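You operate a simulated robot arm through the tools that you are given. There is no shell and no other tool. Be economical: measure what you need, move in short steps, check, and stop when the job is done.

Carry out the task below with a simulated robot arm. There is one attempt and no reset: what you move stays moved.

Task
Take the pinion and leave it on top of the blue film.
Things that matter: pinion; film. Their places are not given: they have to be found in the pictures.

It is judged by the outcome, as a careful person would: the job done as asked, and still so three seconds after it is handed in. It fails if anything else is knocked over, pushed out of place, dropped, spilled or broken.

Robot
A 7-joint arm with a two-finger parallel gripper, fixed in place. Base frame: the origin is at the foot of the arm, x ahead of it, y to its left, z up; the work surface is at about z = 0. Units: mm, rad, N and s.
With the tool pointing down near the work surface it reaches from about 220 to 580 mm from the base axis. Its first joint turns from -1.152 to 1.152 rad. Payload 2.5 kg.
The TCP is the grasp point between the finger pads, 23 mm short of the fingertips. In the tool frame z runs along the fingers and y along their closing line. The gripper opens to 94 mm. The fingers are 38 mm wide and 10 mm thick; the gripper's body (54 by 96 mm) begins 39 mm behind the TCP.
Orientation is that of the tool frame in the base frame, as a unit quaternion [w, x, y, z]. With the fingers straight down and closing along the base's y, the tool's x points along the base's -x, its y along +y and its z along -z.

Tools
- The arm moves only by the tool step_arm. Its argument "increments" is a list of rows, each a list of 7 numbers: the shift along the tool's x, y, z in units of 300 mm (1.0 is 300 mm), then the turn, a rotation vector about the tool's x, y, z in units of 180 degrees (1.0 is 180 degrees), then the opening, from 0 (shut) to 1 (fully open). In form: [[dx, dy, dz, rx, ry, rz, fingers], ...]. A call has 1 to 10 rows; each row is the pose to reach, as a shift and turn from the pose commanded when the call began, along the tool's axes at that moment. A call with a number of a shift or a turn outside -1 to 1 is refused whole. Each row takes 0.2 s and may step no farther than 50 mm and 0.15 rad from the row before; otherwise, or with a gripper value out of range, the whole call is refused. Where a pose cannot be reached the arm comes as near as it can. A force on the tool above 40 N (or 10 N above the force at the start of the call, whichever is more), or a blocked arm, ends the call early, and 0.2 s more pass. The fingers move at their own pace (about 108 mm/s each) and stop on an object; they squeeze with about 25 N. The grip force told is the motor's: it shows also when the fingers shut on nothing. Time passes only in rows, and 0.2 s behind the last, so rows that repeat a pose let the fingers close. The reply holds the time, the measured pose of the TCP, the force on the tool along the base axes, the opening and the grip force, in the units named above and with some noise, and new pictures: "views" is both (left out), scene, wrist or none.
- Cameras (640 x 400 px; columns grow to the right, rows downward): "scene" is fixed at [125.7, -410.3, 550.8]; the picture's right is [0.79, -0.62, 0.00], its down [-0.33, -0.41, -0.85] and it looks along [0.53, 0.67, -0.53] (base axes); focal length 320 px, centre (320, 200). "wrist" rides on the gripper at [-39, 0, -44] in the tool frame; the picture's right is [0.00, -1.00, 0.00], its down [0.97, 0.00, -0.24] and it looks along [0.24, 0.00, 0.97] (tool axes); focal length 218 px, centre (320, 200).
- probe_pixels(camera, pixels): for up to 12 pixels [column, row] of the newest picture of that camera ("zoom" is the newest enlarged one), the place [x, y, z] in the base frame of the surface seen there, good to about 2 mm. It takes no simulated time.
- close_up(camera, box): a new picture of the part [left, top, right, bottom] of that camera's present view, enlarged. It takes no simulated time.
- close_job(): hands the job in; it is judged then, once.

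Work in short steps. Measure before you move; look again where a grasp or a placing could have gone wrong, and mend it. You have 60 turns and 120 pictures in all, those below and enlarged ones among them. Open the gripper and draw the arm clear of the work before you hand the job in, unless the task says otherwise; then end with one line.

The tools are called after ">>>" as name(argument=value, ...) on one line, values as JSON. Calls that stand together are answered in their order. step_arm: Moves the arm, as the interface text tells. Its arguments: {"type":"object","properties":{"increments":{"type":"array","items":{"type":"array","items":{"type":"number"}}},"views":{"type":"string","enum":["both","scene","wrist","none"]}},"required":["increments"]} The other tools are called the same way: probe_pixels (camera, pixels) gives the place of the surface under pixels of a picture; close_up (camera, box) takes an enlarged picture of a part of a camera's view; close_job () hands the job in.

At the start:

```text
clock: 0.0
tool_pos: [380.7, 199.0, 304.9]
tcp_rot: [0.001, 0.0, 1.0, 0.0]
ft_force: [0.1, -0.3, 1.2]
gripper_width: 93.8
grip_force: 0.0
```

scene: 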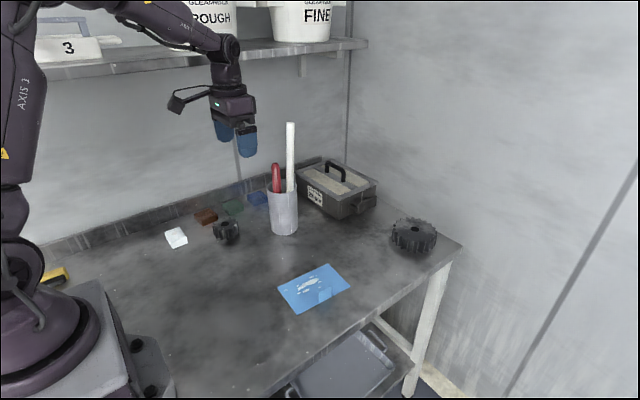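
wrist: 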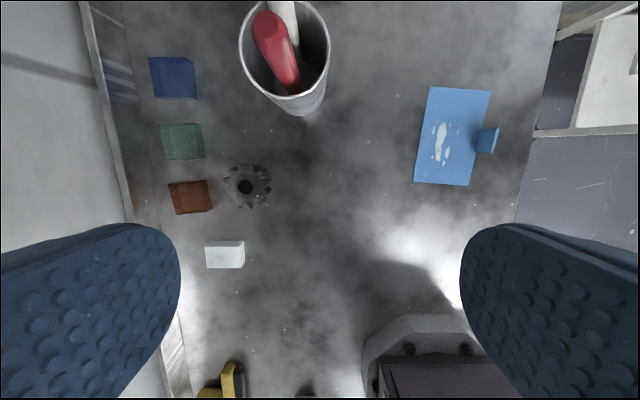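

The wrist view shows a small gear near (247,186) and a blue sheet near (455,137); the scene shows another, larger gear at (414,236). I'll look closer at these before measuring.

>>> close_up(camera="scene", box=[150, 170, 310, 270])

>>> close_up(camera="scene", box=[260, 200, 460, 325])

>>> close_up(camera="wrist", box=[140, 60, 540, 310])

>>> probe_pixels(camera="wrist", pixels=[[247, 172], [247, 203], [228, 186], [268, 186], [245, 186], [432, 90], [488, 95], [418, 182], [466, 184], [486, 140], [190, 197], [225, 247]])

```text
4.00 times, centred on (230, 220) of scene
```

zoom: 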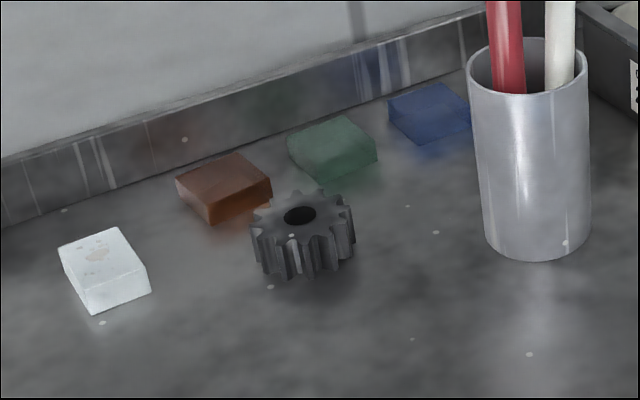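

```text
3.20 times, centred on (360, 262) of scene
```

zoom: 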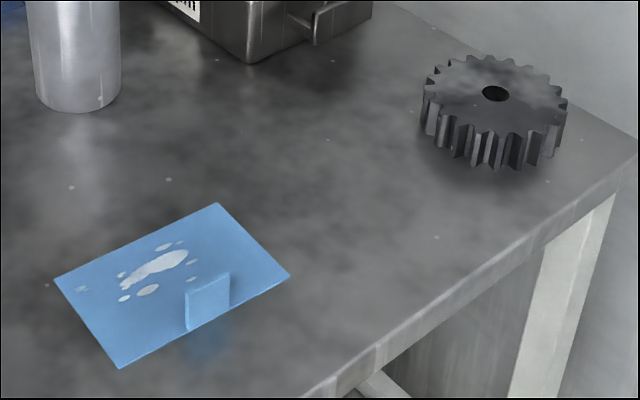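

```text
1.60 times, centred on (340, 185) of wrist
```

zoom: 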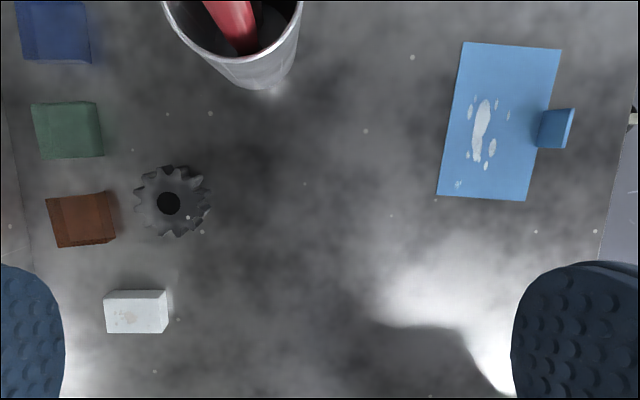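

```text
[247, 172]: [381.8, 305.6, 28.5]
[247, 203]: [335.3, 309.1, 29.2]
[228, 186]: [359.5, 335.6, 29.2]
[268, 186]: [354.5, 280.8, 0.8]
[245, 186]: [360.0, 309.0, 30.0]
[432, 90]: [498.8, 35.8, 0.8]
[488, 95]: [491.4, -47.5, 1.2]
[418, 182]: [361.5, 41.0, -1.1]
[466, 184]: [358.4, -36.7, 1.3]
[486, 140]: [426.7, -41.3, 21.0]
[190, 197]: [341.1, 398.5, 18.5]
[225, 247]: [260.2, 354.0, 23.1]
```

The pinion is the small gear, about 52 mm across and 30 mm tall, at about (359, 308). The film runs about x 360–497, y −42 to 40, with a tab standing on its −y edge. The brown block sits close on the +y side, so I'll close the fingers along x. I'll turn the tool by +90° while moving over the pinion at height.

>>> step_arm(increments=[[0.007, 0.036, 0, 0, 0, 0.045, 1], [0.014, 0.073, 0, 0, 0, 0.09, 1], [0.022, 0.109, 0, 0, 0, 0.135, 1], [0.029, 0.145, 0, 0, 0, 0.18, 1], [0.036, 0.182, 0, 0, 0, 0.225, 1], [0.043, 0.218, 0, 0, 0, 0.27, 1], [0.051, 0.254, 0, 0, 0, 0.315, 1], [0.058, 0.29, 0, 0, 0, 0.36, 1], [0.065, 0.327, 0, 0, 0, 0.405, 1], [0.072, 0.363, 0, 0, 0, 0.45, 1]], views="both")

```text
clock: 2.1
tool_pos: [398.4, 231.7, 310.5]
tcp_rot: [0.038, 0.676, 0.736, -0.015]
ft_force: [0.0, -0.3, -0.5]
gripper_width: 94.0
grip_force: 0.1
stopped in row 10: the arm was blocked; the commanded pose is now the measured one
```

scene: 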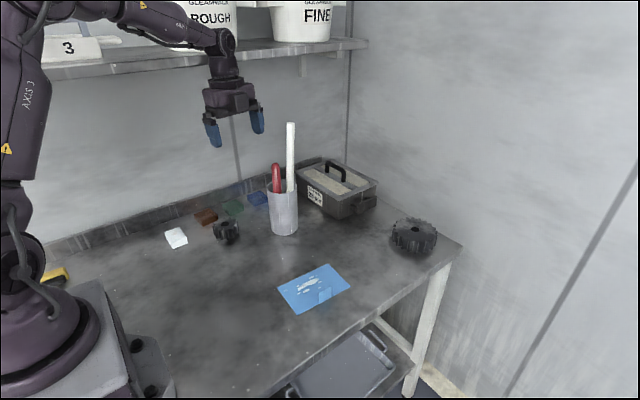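
wrist: 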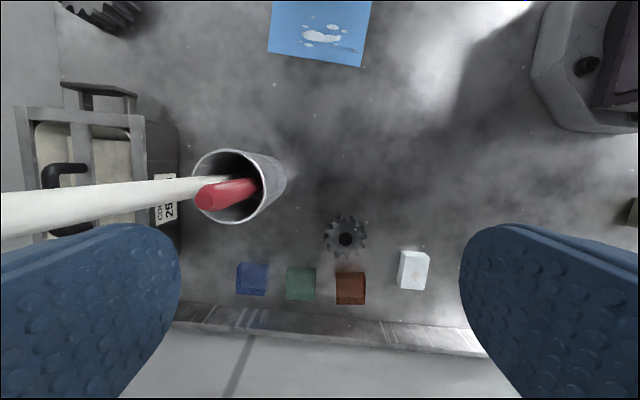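

The arm was blocked at y≈232 with no force, so it's probably a joint limit or near the shelf, and the scene looks undisturbed. I'll measure the pinion (345,238), the cup and the shelf before going on.

>>> probe_pixels(camera="wrist", pixels=[[345, 222], [345, 252], [327, 238], [364, 238], [285, 175], [268, 165], [255, 210], [350, 275]])

>>> probe_pixels(camera="scene", pixels=[[290, 124], [286, 228], [200, 66], [300, 55], [222, 65], [205, 40], [100, 60], [190, 45]])

>>> close_up(camera="scene", box=[40, 0, 360, 200])

```text
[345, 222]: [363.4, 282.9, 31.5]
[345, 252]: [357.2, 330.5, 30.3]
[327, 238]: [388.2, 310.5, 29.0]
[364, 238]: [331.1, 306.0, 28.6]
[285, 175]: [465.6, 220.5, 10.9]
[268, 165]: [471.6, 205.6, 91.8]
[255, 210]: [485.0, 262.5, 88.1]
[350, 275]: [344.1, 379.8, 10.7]
```

```text
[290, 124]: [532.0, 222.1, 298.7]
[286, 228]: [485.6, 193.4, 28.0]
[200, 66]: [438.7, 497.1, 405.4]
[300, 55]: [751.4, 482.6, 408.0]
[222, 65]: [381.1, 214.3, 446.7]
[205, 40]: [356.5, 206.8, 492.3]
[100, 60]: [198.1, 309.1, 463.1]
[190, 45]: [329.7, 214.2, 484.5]
```

```text
2.00 times, centred on (200, 100) of scene
```

zoom: 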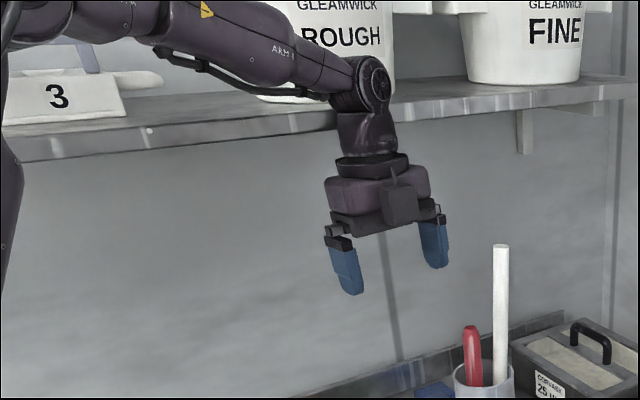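

The pinion's centre is confirmed at about (360, 308), z top 30. The block is most likely a wrist joint limit, since turning clockwise while joint 1 turns counter-clockwise adds up. I'll turn the wrist back the other way, in place at height.

>>> step_arm(increments=[[0, 0, 0, 0, 0, -0.045, 1], [0, 0, 0, 0, 0, -0.09, 1], [0, 0, 0, 0, 0, -0.135, 1], [0, 0, 0, 0, 0, -0.18, 1], [0, 0, 0, 0, 0, -0.225, 1], [0, 0, 0, 0, 0, -0.27, 1], [0, 0, 0, 0, 0, -0.315, 1], [0, 0, 0, 0, 0, -0.36, 1], [0, 0, 0, 0, 0, -0.405, 1], [0, 0, 0, 0, 0, -0.45, 1]], views="none")

>>> probe_pixels(camera="scene", pixels=[[70, 48], [90, 55], [60, 75], [110, 66], [150, 63], [340, 44], [236, 15], [300, 20]])

```text
clock: 4.3
tool_pos: [399.5, 231.7, 311.1]
tcp_rot: [0.019, 0.034, 0.999, -0.035]
ft_force: [-0.4, 0.2, 0.3]
gripper_width: 94.0
grip_force: 0.1
```

```text
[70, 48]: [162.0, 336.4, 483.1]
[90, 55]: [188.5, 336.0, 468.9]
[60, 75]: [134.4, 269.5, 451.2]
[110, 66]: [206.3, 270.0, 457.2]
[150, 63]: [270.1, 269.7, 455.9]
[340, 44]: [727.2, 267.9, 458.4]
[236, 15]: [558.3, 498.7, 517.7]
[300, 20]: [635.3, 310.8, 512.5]
```

Probing shows the shelf's front edge at y≈270, z≈455, so it was the wrist that met the shelf. I'll straighten the tool, back off in y and go down to z≈150 before moving under the shelf.

>>> step_arm(increments=[[0.0145, -0.0112, 0.054, -0.0022, 0.0013, 0, 1], [0.029, -0.0224, 0.108, -0.0044, 0.0026, 0, 1], [0.0435, -0.0336, 0.162, -0.0065, 0.0039, 0, 1], [0.058, -0.0448, 0.216, -0.0087, 0.0052, 0, 1], [0.0725, -0.056, 0.27, -0.0109, 0.0065, 0, 1], [0.087, -0.0672, 0.324, -0.0131, 0.0077, 0, 1], [0.1015, -0.0784, 0.378, -0.0153, 0.009, 0, 1], [0.116, -0.0896, 0.432, -0.0174, 0.0103, 0, 1], [0.1305, -0.1008, 0.486, -0.0196, 0.0116, 0, 1], [0.145, -0.112, 0.54, -0.0218, 0.0129, 0, 1]], views="none")

```text
clock: 6.5
tool_pos: [360.4, 190.8, 150.1]
tcp_rot: [-0.001, 0.034, 0.999, 0.0]
ft_force: [0.0, -0.1, 0.3]
gripper_width: 93.9
grip_force: 0.1
```

The tool is straight at (360, 191, 150). Now I turn it −94° about the tool axis.

>>> step_arm(increments=[[0, 0, 0, 0, 0, -0.045, 1], [0, 0, 0, 0, 0, -0.09, 1], [0, 0, 0, 0, 0, -0.135, 1], [0, 0, 0, 0, 0, -0.18, 1], [0, 0, 0, 0, 0, -0.225, 1], [0, 0, 0, 0, 0, -0.27, 1], [0, 0, 0, 0, 0, -0.315, 1], [0, 0, 0, 0, 0, -0.36, 1], [0, 0, 0, 0, 0, -0.405, 1], [0, 0, 0, 0, 0, -0.45, 1]], views="none")

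>>> step_arm(increments=[[0, 0, 0, 0, 0, -0.036, 1], [0, 0, 0, 0, 0, -0.072, 1], [0, 0, 0, 0, 0, -0.072, 1]], views="both")

```text
clock: 8.7
tool_pos: [358.1, 188.6, 150.3]
tcp_rot: [-0.001, -0.625, 0.781, 0.0]
ft_force: [-0.2, 1.3, -0.1]
gripper_width: 93.8
grip_force: 0.0
```

```text
clock: 9.5
tool_pos: [358.4, 189.5, 149.2]
tcp_rot: [0.0, 0.708, -0.706, -0.001]
ft_force: [0.1, 0.0, 0.2]
gripper_width: 93.9
grip_force: 0.1
```

scene: 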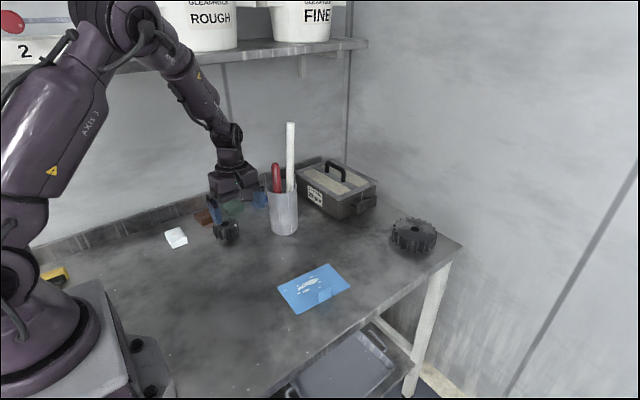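
wrist: 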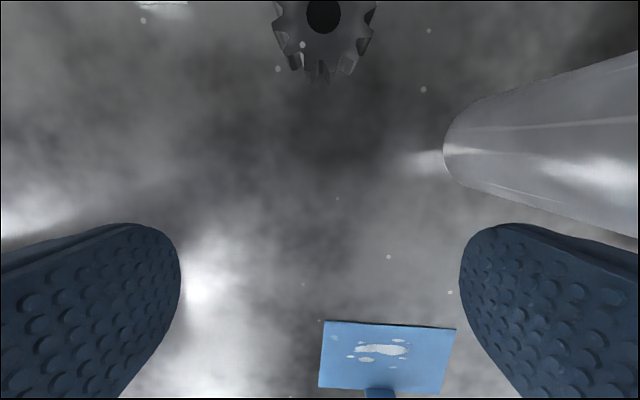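

The tool is square. Before moving under the shelf, I check where the elbow and forearm are relative to the shelf edge (y 270, z 455).

>>> probe_pixels(camera="scene", pixels=[[148, 38], [125, 20], [165, 50], [180, 55], [190, 85], [205, 100], [225, 135], [210, 85], [160, 20]])

>>> probe_pixels(camera="wrist", pixels=[[323, 16], [323, 60], [285, 20], [362, 20], [345, 5]])

```text
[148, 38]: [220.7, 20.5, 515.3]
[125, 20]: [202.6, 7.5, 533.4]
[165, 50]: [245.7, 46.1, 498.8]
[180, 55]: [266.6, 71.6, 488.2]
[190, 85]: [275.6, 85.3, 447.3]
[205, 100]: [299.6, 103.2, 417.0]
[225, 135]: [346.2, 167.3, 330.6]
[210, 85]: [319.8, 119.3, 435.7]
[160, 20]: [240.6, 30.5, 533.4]
```

```text
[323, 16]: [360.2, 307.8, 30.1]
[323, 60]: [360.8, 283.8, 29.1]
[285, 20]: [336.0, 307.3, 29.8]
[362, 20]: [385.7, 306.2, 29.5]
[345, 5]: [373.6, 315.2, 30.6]
```

The forearm is well clear, and the pinion's centre reads (360.5, 308). I'll go down to z 75 and then slide over the pinion.

>>> step_arm(increments=[[0, 0, 0.083, 0, 0, 0, 1], [0, 0, 0.166, 0, 0, 0, 1], [0, 0, 0.25, 0, 0, 0, 1], [-0.06, -0.001, 0.25, 0, 0, 0, 1], [-0.13, -0.002, 0.25, 0, 0, 0, 1], [-0.2, -0.004, 0.25, 0, 0, 0, 1], [-0.27, -0.005, 0.25, 0, 0, 0, 1], [-0.34, -0.006, 0.25, 0, 0, 0, 1], [-0.395, -0.007, 0.25, 0, 0, 0, 1], [-0.395, -0.007, 0.25, 0, 0, 0, 1]])

```text
clock: 11.7
tool_pos: [358.4, 309.8, 75.8]
tcp_rot: [0.0, 0.707, -0.707, -0.001]
ft_force: [-0.3, -0.2, -0.3]
gripper_width: 94.1
grip_force: 0.1
```

scene: 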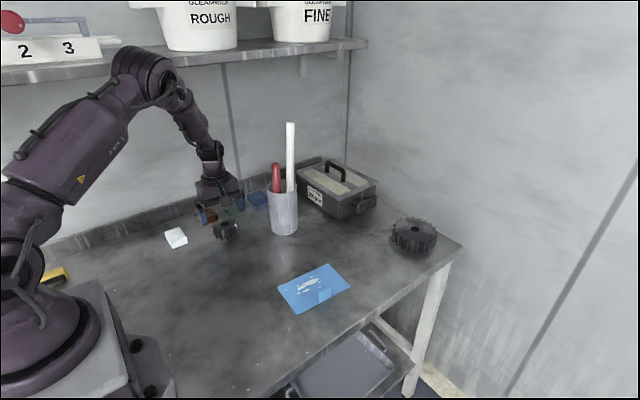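
wrist: 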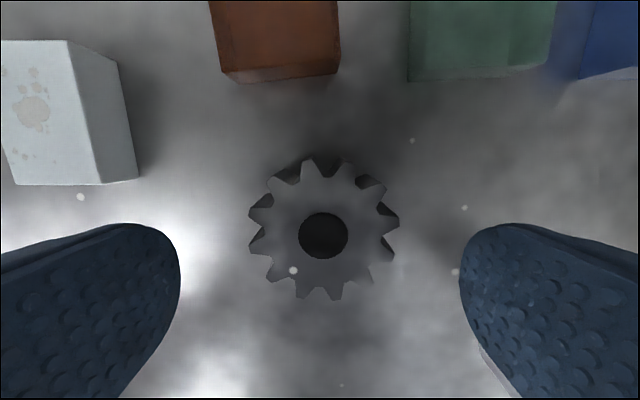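

The pinion is centred between the fingers at (323,230). I check the white block's near corner and the gear extents before descending.

>>> probe_pixels(camera="wrist", pixels=[[136, 180], [98, 183], [334, 70], [412, 78], [323, 262], [312, 168], [254, 230], [394, 224], [305, 190], [340, 285]])

```text
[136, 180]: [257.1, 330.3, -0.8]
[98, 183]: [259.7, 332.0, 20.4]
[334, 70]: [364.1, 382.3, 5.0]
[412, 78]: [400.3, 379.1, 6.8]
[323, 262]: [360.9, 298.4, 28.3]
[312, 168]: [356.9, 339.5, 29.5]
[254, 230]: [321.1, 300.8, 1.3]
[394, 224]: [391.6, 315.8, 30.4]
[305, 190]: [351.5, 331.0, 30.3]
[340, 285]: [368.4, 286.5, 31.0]
```

All is clear: the white block ends at x≈260 and the gear is about 62 mm across. I'll descend to z≈28 with fingers open.

>>> step_arm(increments=[[0.001, -0.008, 0.04, 0, 0, 0, 1], [0.001, -0.008, 0.08, 0, 0, 0, 1], [0.001, -0.008, 0.12, 0, 0, 0, 1], [0.001, -0.008, 0.158, 0, 0, 0, 1], [0.001, -0.008, 0.158, 0, 0, 0, 1]], views="wrist")

```text
clock: 12.9
tool_pos: [358.9, 307.2, 26.9]
tcp_rot: [0.0, -0.707, 0.707, 0.001]
ft_force: [0.6, 0.7, 0.6]
gripper_width: 93.9
grip_force: 0.1
```

wrist: 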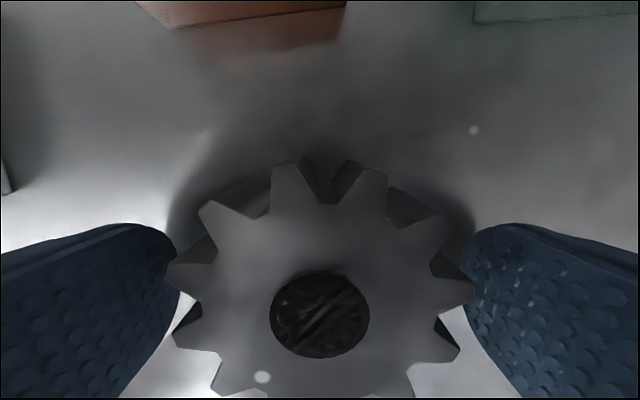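

The gear lies between the pads. I close the fingers in place.

>>> step_arm(increments=[[0, 0, 0, 0, 0, 0, 0.5], [0, 0, 0, 0, 0, 0, 0], [0, 0, 0, 0, 0, 0, 0], [0, 0, 0, 0, 0, 0, 0]], views="wrist")

```text
clock: 13.9
tool_pos: [359.5, 307.3, 25.6]
tcp_rot: [0.0, 0.707, -0.707, 0.0]
ft_force: [-1.7, 0.1, 0.7]
gripper_width: 67.6
grip_force: 24.5
```

wrist: 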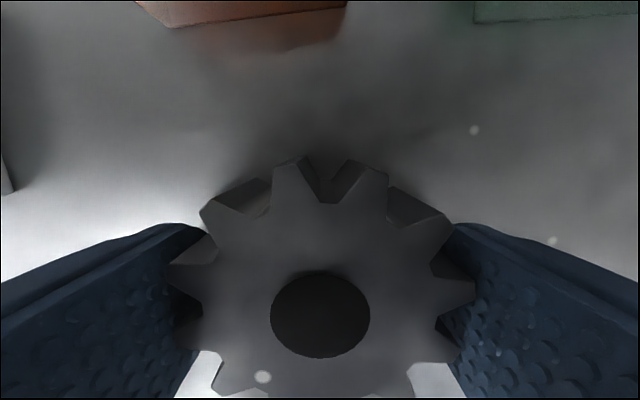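

It's gripped at 67.6 mm wide with 24.5 N. I'll lift to z≈80 and draw back toward y≈190, then check.

>>> step_arm(increments=[[0, 0, -0.03, 0, 0, 0, 0], [0, 0, -0.08, 0, 0, 0, 0], [0, 0, -0.13, 0, 0, 0, 0], [0, 0, -0.18, 0, 0, 0, 0], [0.07, 0, -0.18, 0, 0, 0, 0], [0.15, 0, -0.18, 0, 0, 0, 0], [0.23, 0, -0.18, 0, 0, 0, 0], [0.31, 0, -0.18, 0, 0, 0, 0], [0.39, 0, -0.18, 0, 0, 0, 0], [0.39, 0, -0.18, 0, 0, 0, 0]])

```text
clock: 16.1
tool_pos: [362.0, 193.6, 83.2]
tcp_rot: [0.001, -0.707, 0.708, 0.0]
ft_force: [-0.2, -0.9, -5.0]
gripper_width: 67.7
grip_force: 25.1
```

scene: 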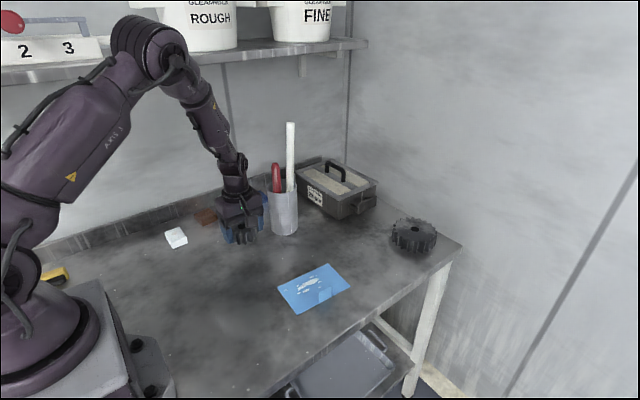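
wrist: 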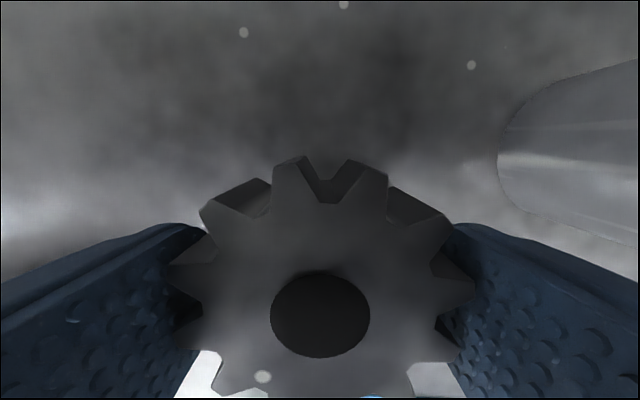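

The gear is held firmly. I measure the film's corners and tab precisely in the scene picture.

>>> close_up(camera="scene", box=[266, 250, 362, 325])

>>> probe_pixels(camera="scene", pixels=[[279, 287], [328, 265], [348, 286], [297, 313], [319, 301], [331, 293], [320, 293], [330, 287], [313, 289]])

```text
5.33 times, centred on (314, 288) of scene
```

zoom: 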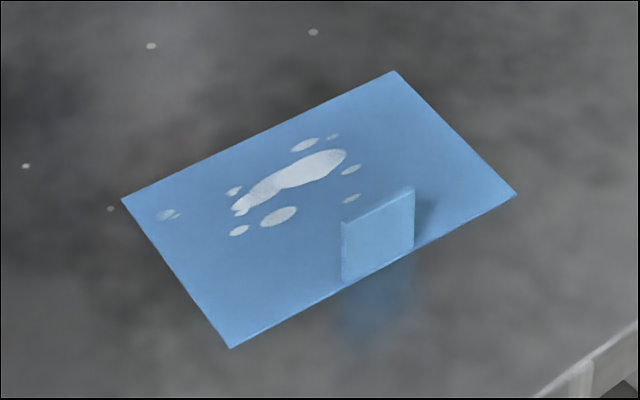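

```text
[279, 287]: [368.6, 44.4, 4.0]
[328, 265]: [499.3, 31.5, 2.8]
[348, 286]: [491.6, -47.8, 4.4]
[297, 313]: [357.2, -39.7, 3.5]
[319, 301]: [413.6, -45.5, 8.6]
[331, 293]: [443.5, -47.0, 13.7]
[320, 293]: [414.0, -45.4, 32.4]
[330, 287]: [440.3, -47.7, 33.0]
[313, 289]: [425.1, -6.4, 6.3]
```

The film's corners are about (366,45), (500,33), (493,−48), (357,−40), so its centre is about (429, −2). The tab is at y≈−46 and 33 mm tall. I'll carry the gear at z≈83 to (429, −0.5), moving along y first to stay clear of the cup.

>>> step_arm(increments=[[0.06, 0, 0, 0, 0, 0, 0], [0.14, 0, 0, 0, 0, 0, 0], [0.22, -0.01, 0, 0, 0, 0, 0], [0.3, -0.05, 0, 0, 0, 0, 0], [0.38, -0.09, 0, 0, 0, 0, 0], [0.46, -0.13, 0, 0, 0, 0, 0], [0.54, -0.17, 0, 0, 0, 0, 0], [0.6, -0.205, 0, 0, 0, 0, 0], [0.645, -0.223, 0, 0, 0, 0, 0], [0.645, -0.223, 0, 0, 0, 0, 0]])

```text
clock: 18.3
tool_pos: [428.2, -2.3, 79.8]
tcp_rot: [-0.001, -0.707, 0.707, 0.001]
ft_force: [0.4, 0.2, -6.1]
gripper_width: 67.8
grip_force: 25.0
```

scene: 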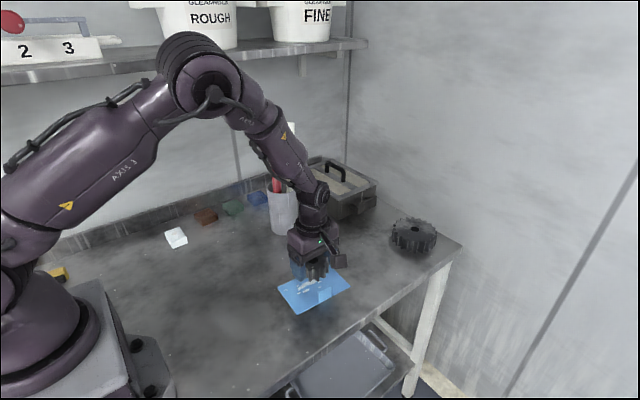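
wrist: 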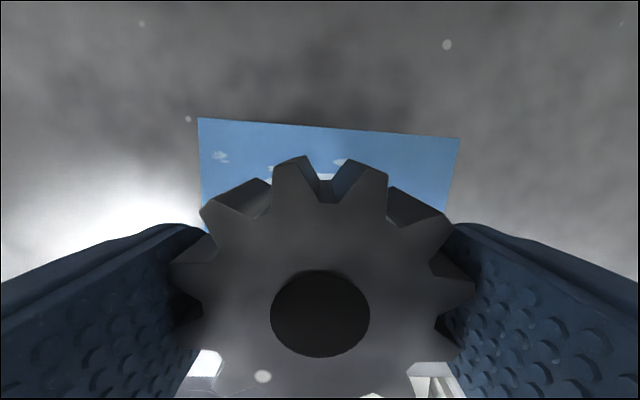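

Over the film, as planned. I'll lower to z≈34 with a 2 mm correction in y, then look.

>>> step_arm(increments=[[-0.006, 0, 0.04, 0, 0, 0, 0], [-0.006, 0, 0.08, 0, 0, 0, 0], [-0.006, 0, 0.12, 0, 0, 0, 0], [-0.006, 0, 0.152, 0, 0, 0, 0], [-0.006, 0, 0.152, 0, 0, 0, 0]])

>>> close_up(camera="scene", box=[266, 240, 370, 305])

```text
clock: 19.5
tool_pos: [428.9, -0.6, 35.5]
tcp_rot: [-0.001, -0.707, 0.707, 0.0]
ft_force: [0.0, 0.1, -6.0]
gripper_width: 67.8
grip_force: 25.1
```

scene: 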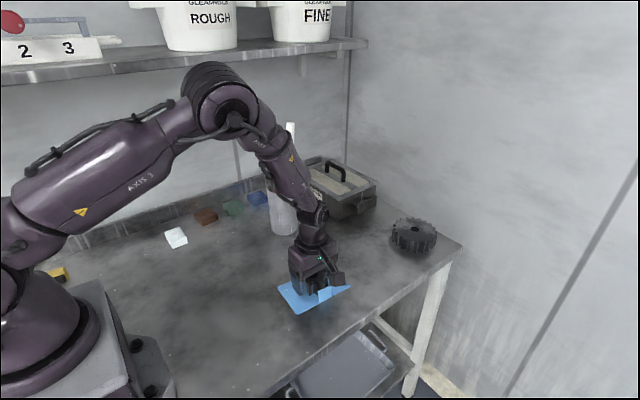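
wrist: 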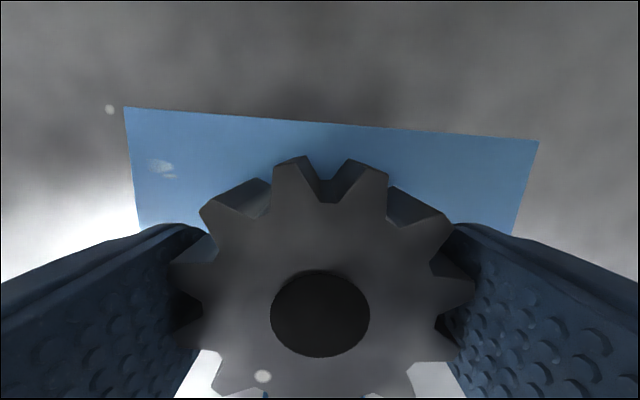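

```text
6.15 times, centred on (318, 272) of scene
```

zoom: 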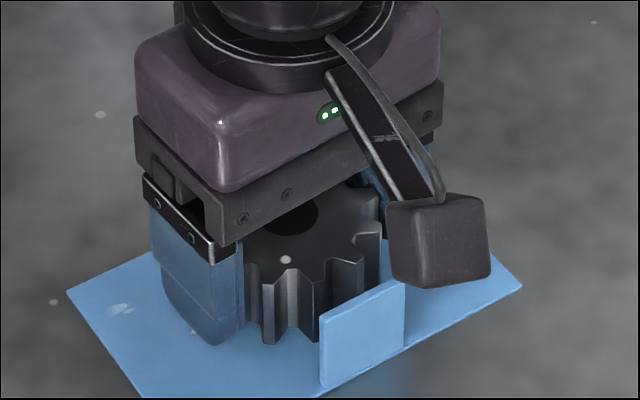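

The gear hovers over the film, inside its edges. A box sticking out of the gripper on the −y side is near the tab, so I'll check its clearance.

>>> probe_pixels(camera="zoom", pixels=[[395, 275], [480, 275], [440, 280], [440, 215], [325, 320], [398, 290], [270, 335], [285, 260], [205, 335]])

```text
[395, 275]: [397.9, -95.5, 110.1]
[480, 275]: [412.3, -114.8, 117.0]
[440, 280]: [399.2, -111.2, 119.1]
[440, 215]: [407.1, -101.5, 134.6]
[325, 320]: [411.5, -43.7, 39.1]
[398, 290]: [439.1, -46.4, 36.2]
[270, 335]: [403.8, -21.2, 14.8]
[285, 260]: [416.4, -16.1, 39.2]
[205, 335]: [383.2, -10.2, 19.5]
```

The box is above z 100, so it clears. I'll lower gently about 8 mm and watch the force.

>>> step_arm(increments=[[0, 0, 0.012, 0, 0, 0, 0], [0, 0, 0.022, 0, 0, 0, 0], [0, 0, 0.027, 0, 0, 0, 0], [0, 0, 0.027, 0, 0, 0, 0]], views="none")

>>> close_up(camera="scene", box=[266, 250, 362, 310])

```text
clock: 20.5
tool_pos: [430.2, -0.1, 27.3]
tcp_rot: [0.001, 0.707, -0.707, -0.001]
ft_force: [-1.8, -0.5, 5.7]
gripper_width: 67.7
grip_force: 24.7
```

```text
6.67 times, centred on (314, 280) of scene
```

zoom: 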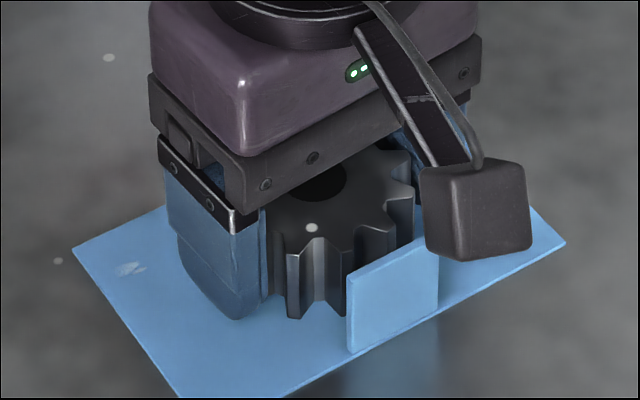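

The force went from −6 to +5.7 N, so the gear is resting on the film. I open the fingers in place, then rise straight up.

>>> step_arm(increments=[[0, 0, 0, 0, 0, 0, 0.85], [0, 0, 0, 0, 0, 0, 1], [0, 0, 0, 0, 0, 0, 1], [0, 0, -0.04, 0, 0, 0, 1], [0, 0, -0.1, 0, 0, 0, 1], [0, 0, -0.2, 0, 0, 0, 1], [0, 0, -0.3, 0, 0, 0, 1], [0, 0, -0.42, 0, 0, 0, 1], [0, 0, -0.54, 0, 0, 0, 1]])

>>> close_up(camera="scene", box=[266, 245, 370, 320])

```text
clock: 22.5
tool_pos: [430.2, -1.6, 189.6]
tcp_rot: [0.001, 0.708, -0.706, -0.001]
ft_force: [0.3, 0.1, 0.0]
gripper_width: 93.9
grip_force: 0.2
```

scene: 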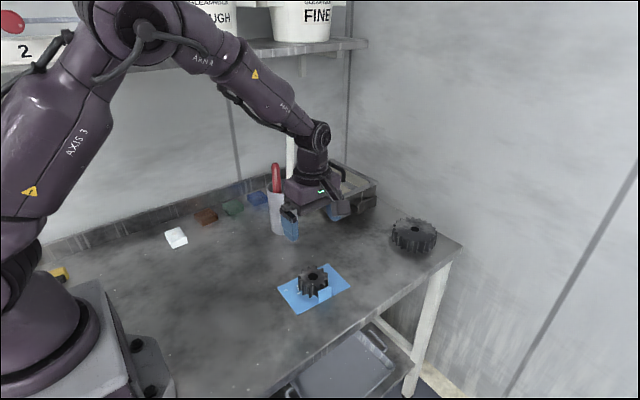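
wrist: 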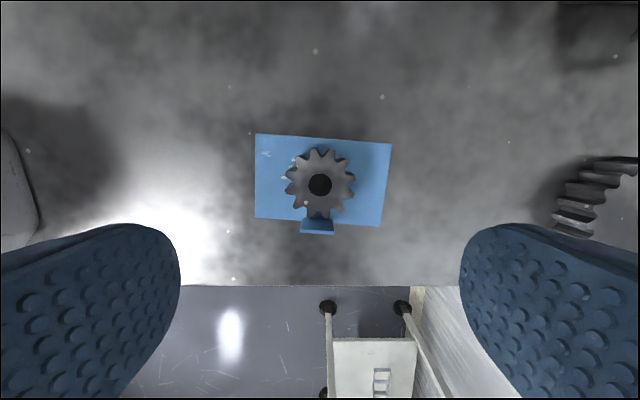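

```text
5.33 times, centred on (318, 282) of scene
```

zoom: 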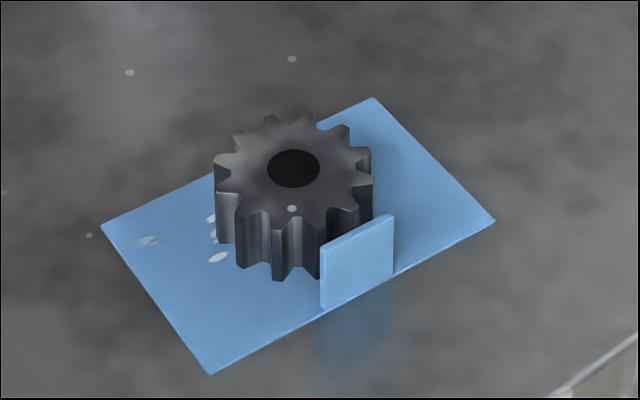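

The pinion lies flat and fully on the film, the tab is clear, and the rest of the scene is as it was. The arm is open and 190 mm up, so I hand the job in.

>>> close_job()

```text
The job is handed in.
```

The pinion is lying flat on the blue film, clear of its tab, and the last pictures show nothing else moved, though the wrist was blocked once, apparently by the shelf edge, on the way to the pinion.
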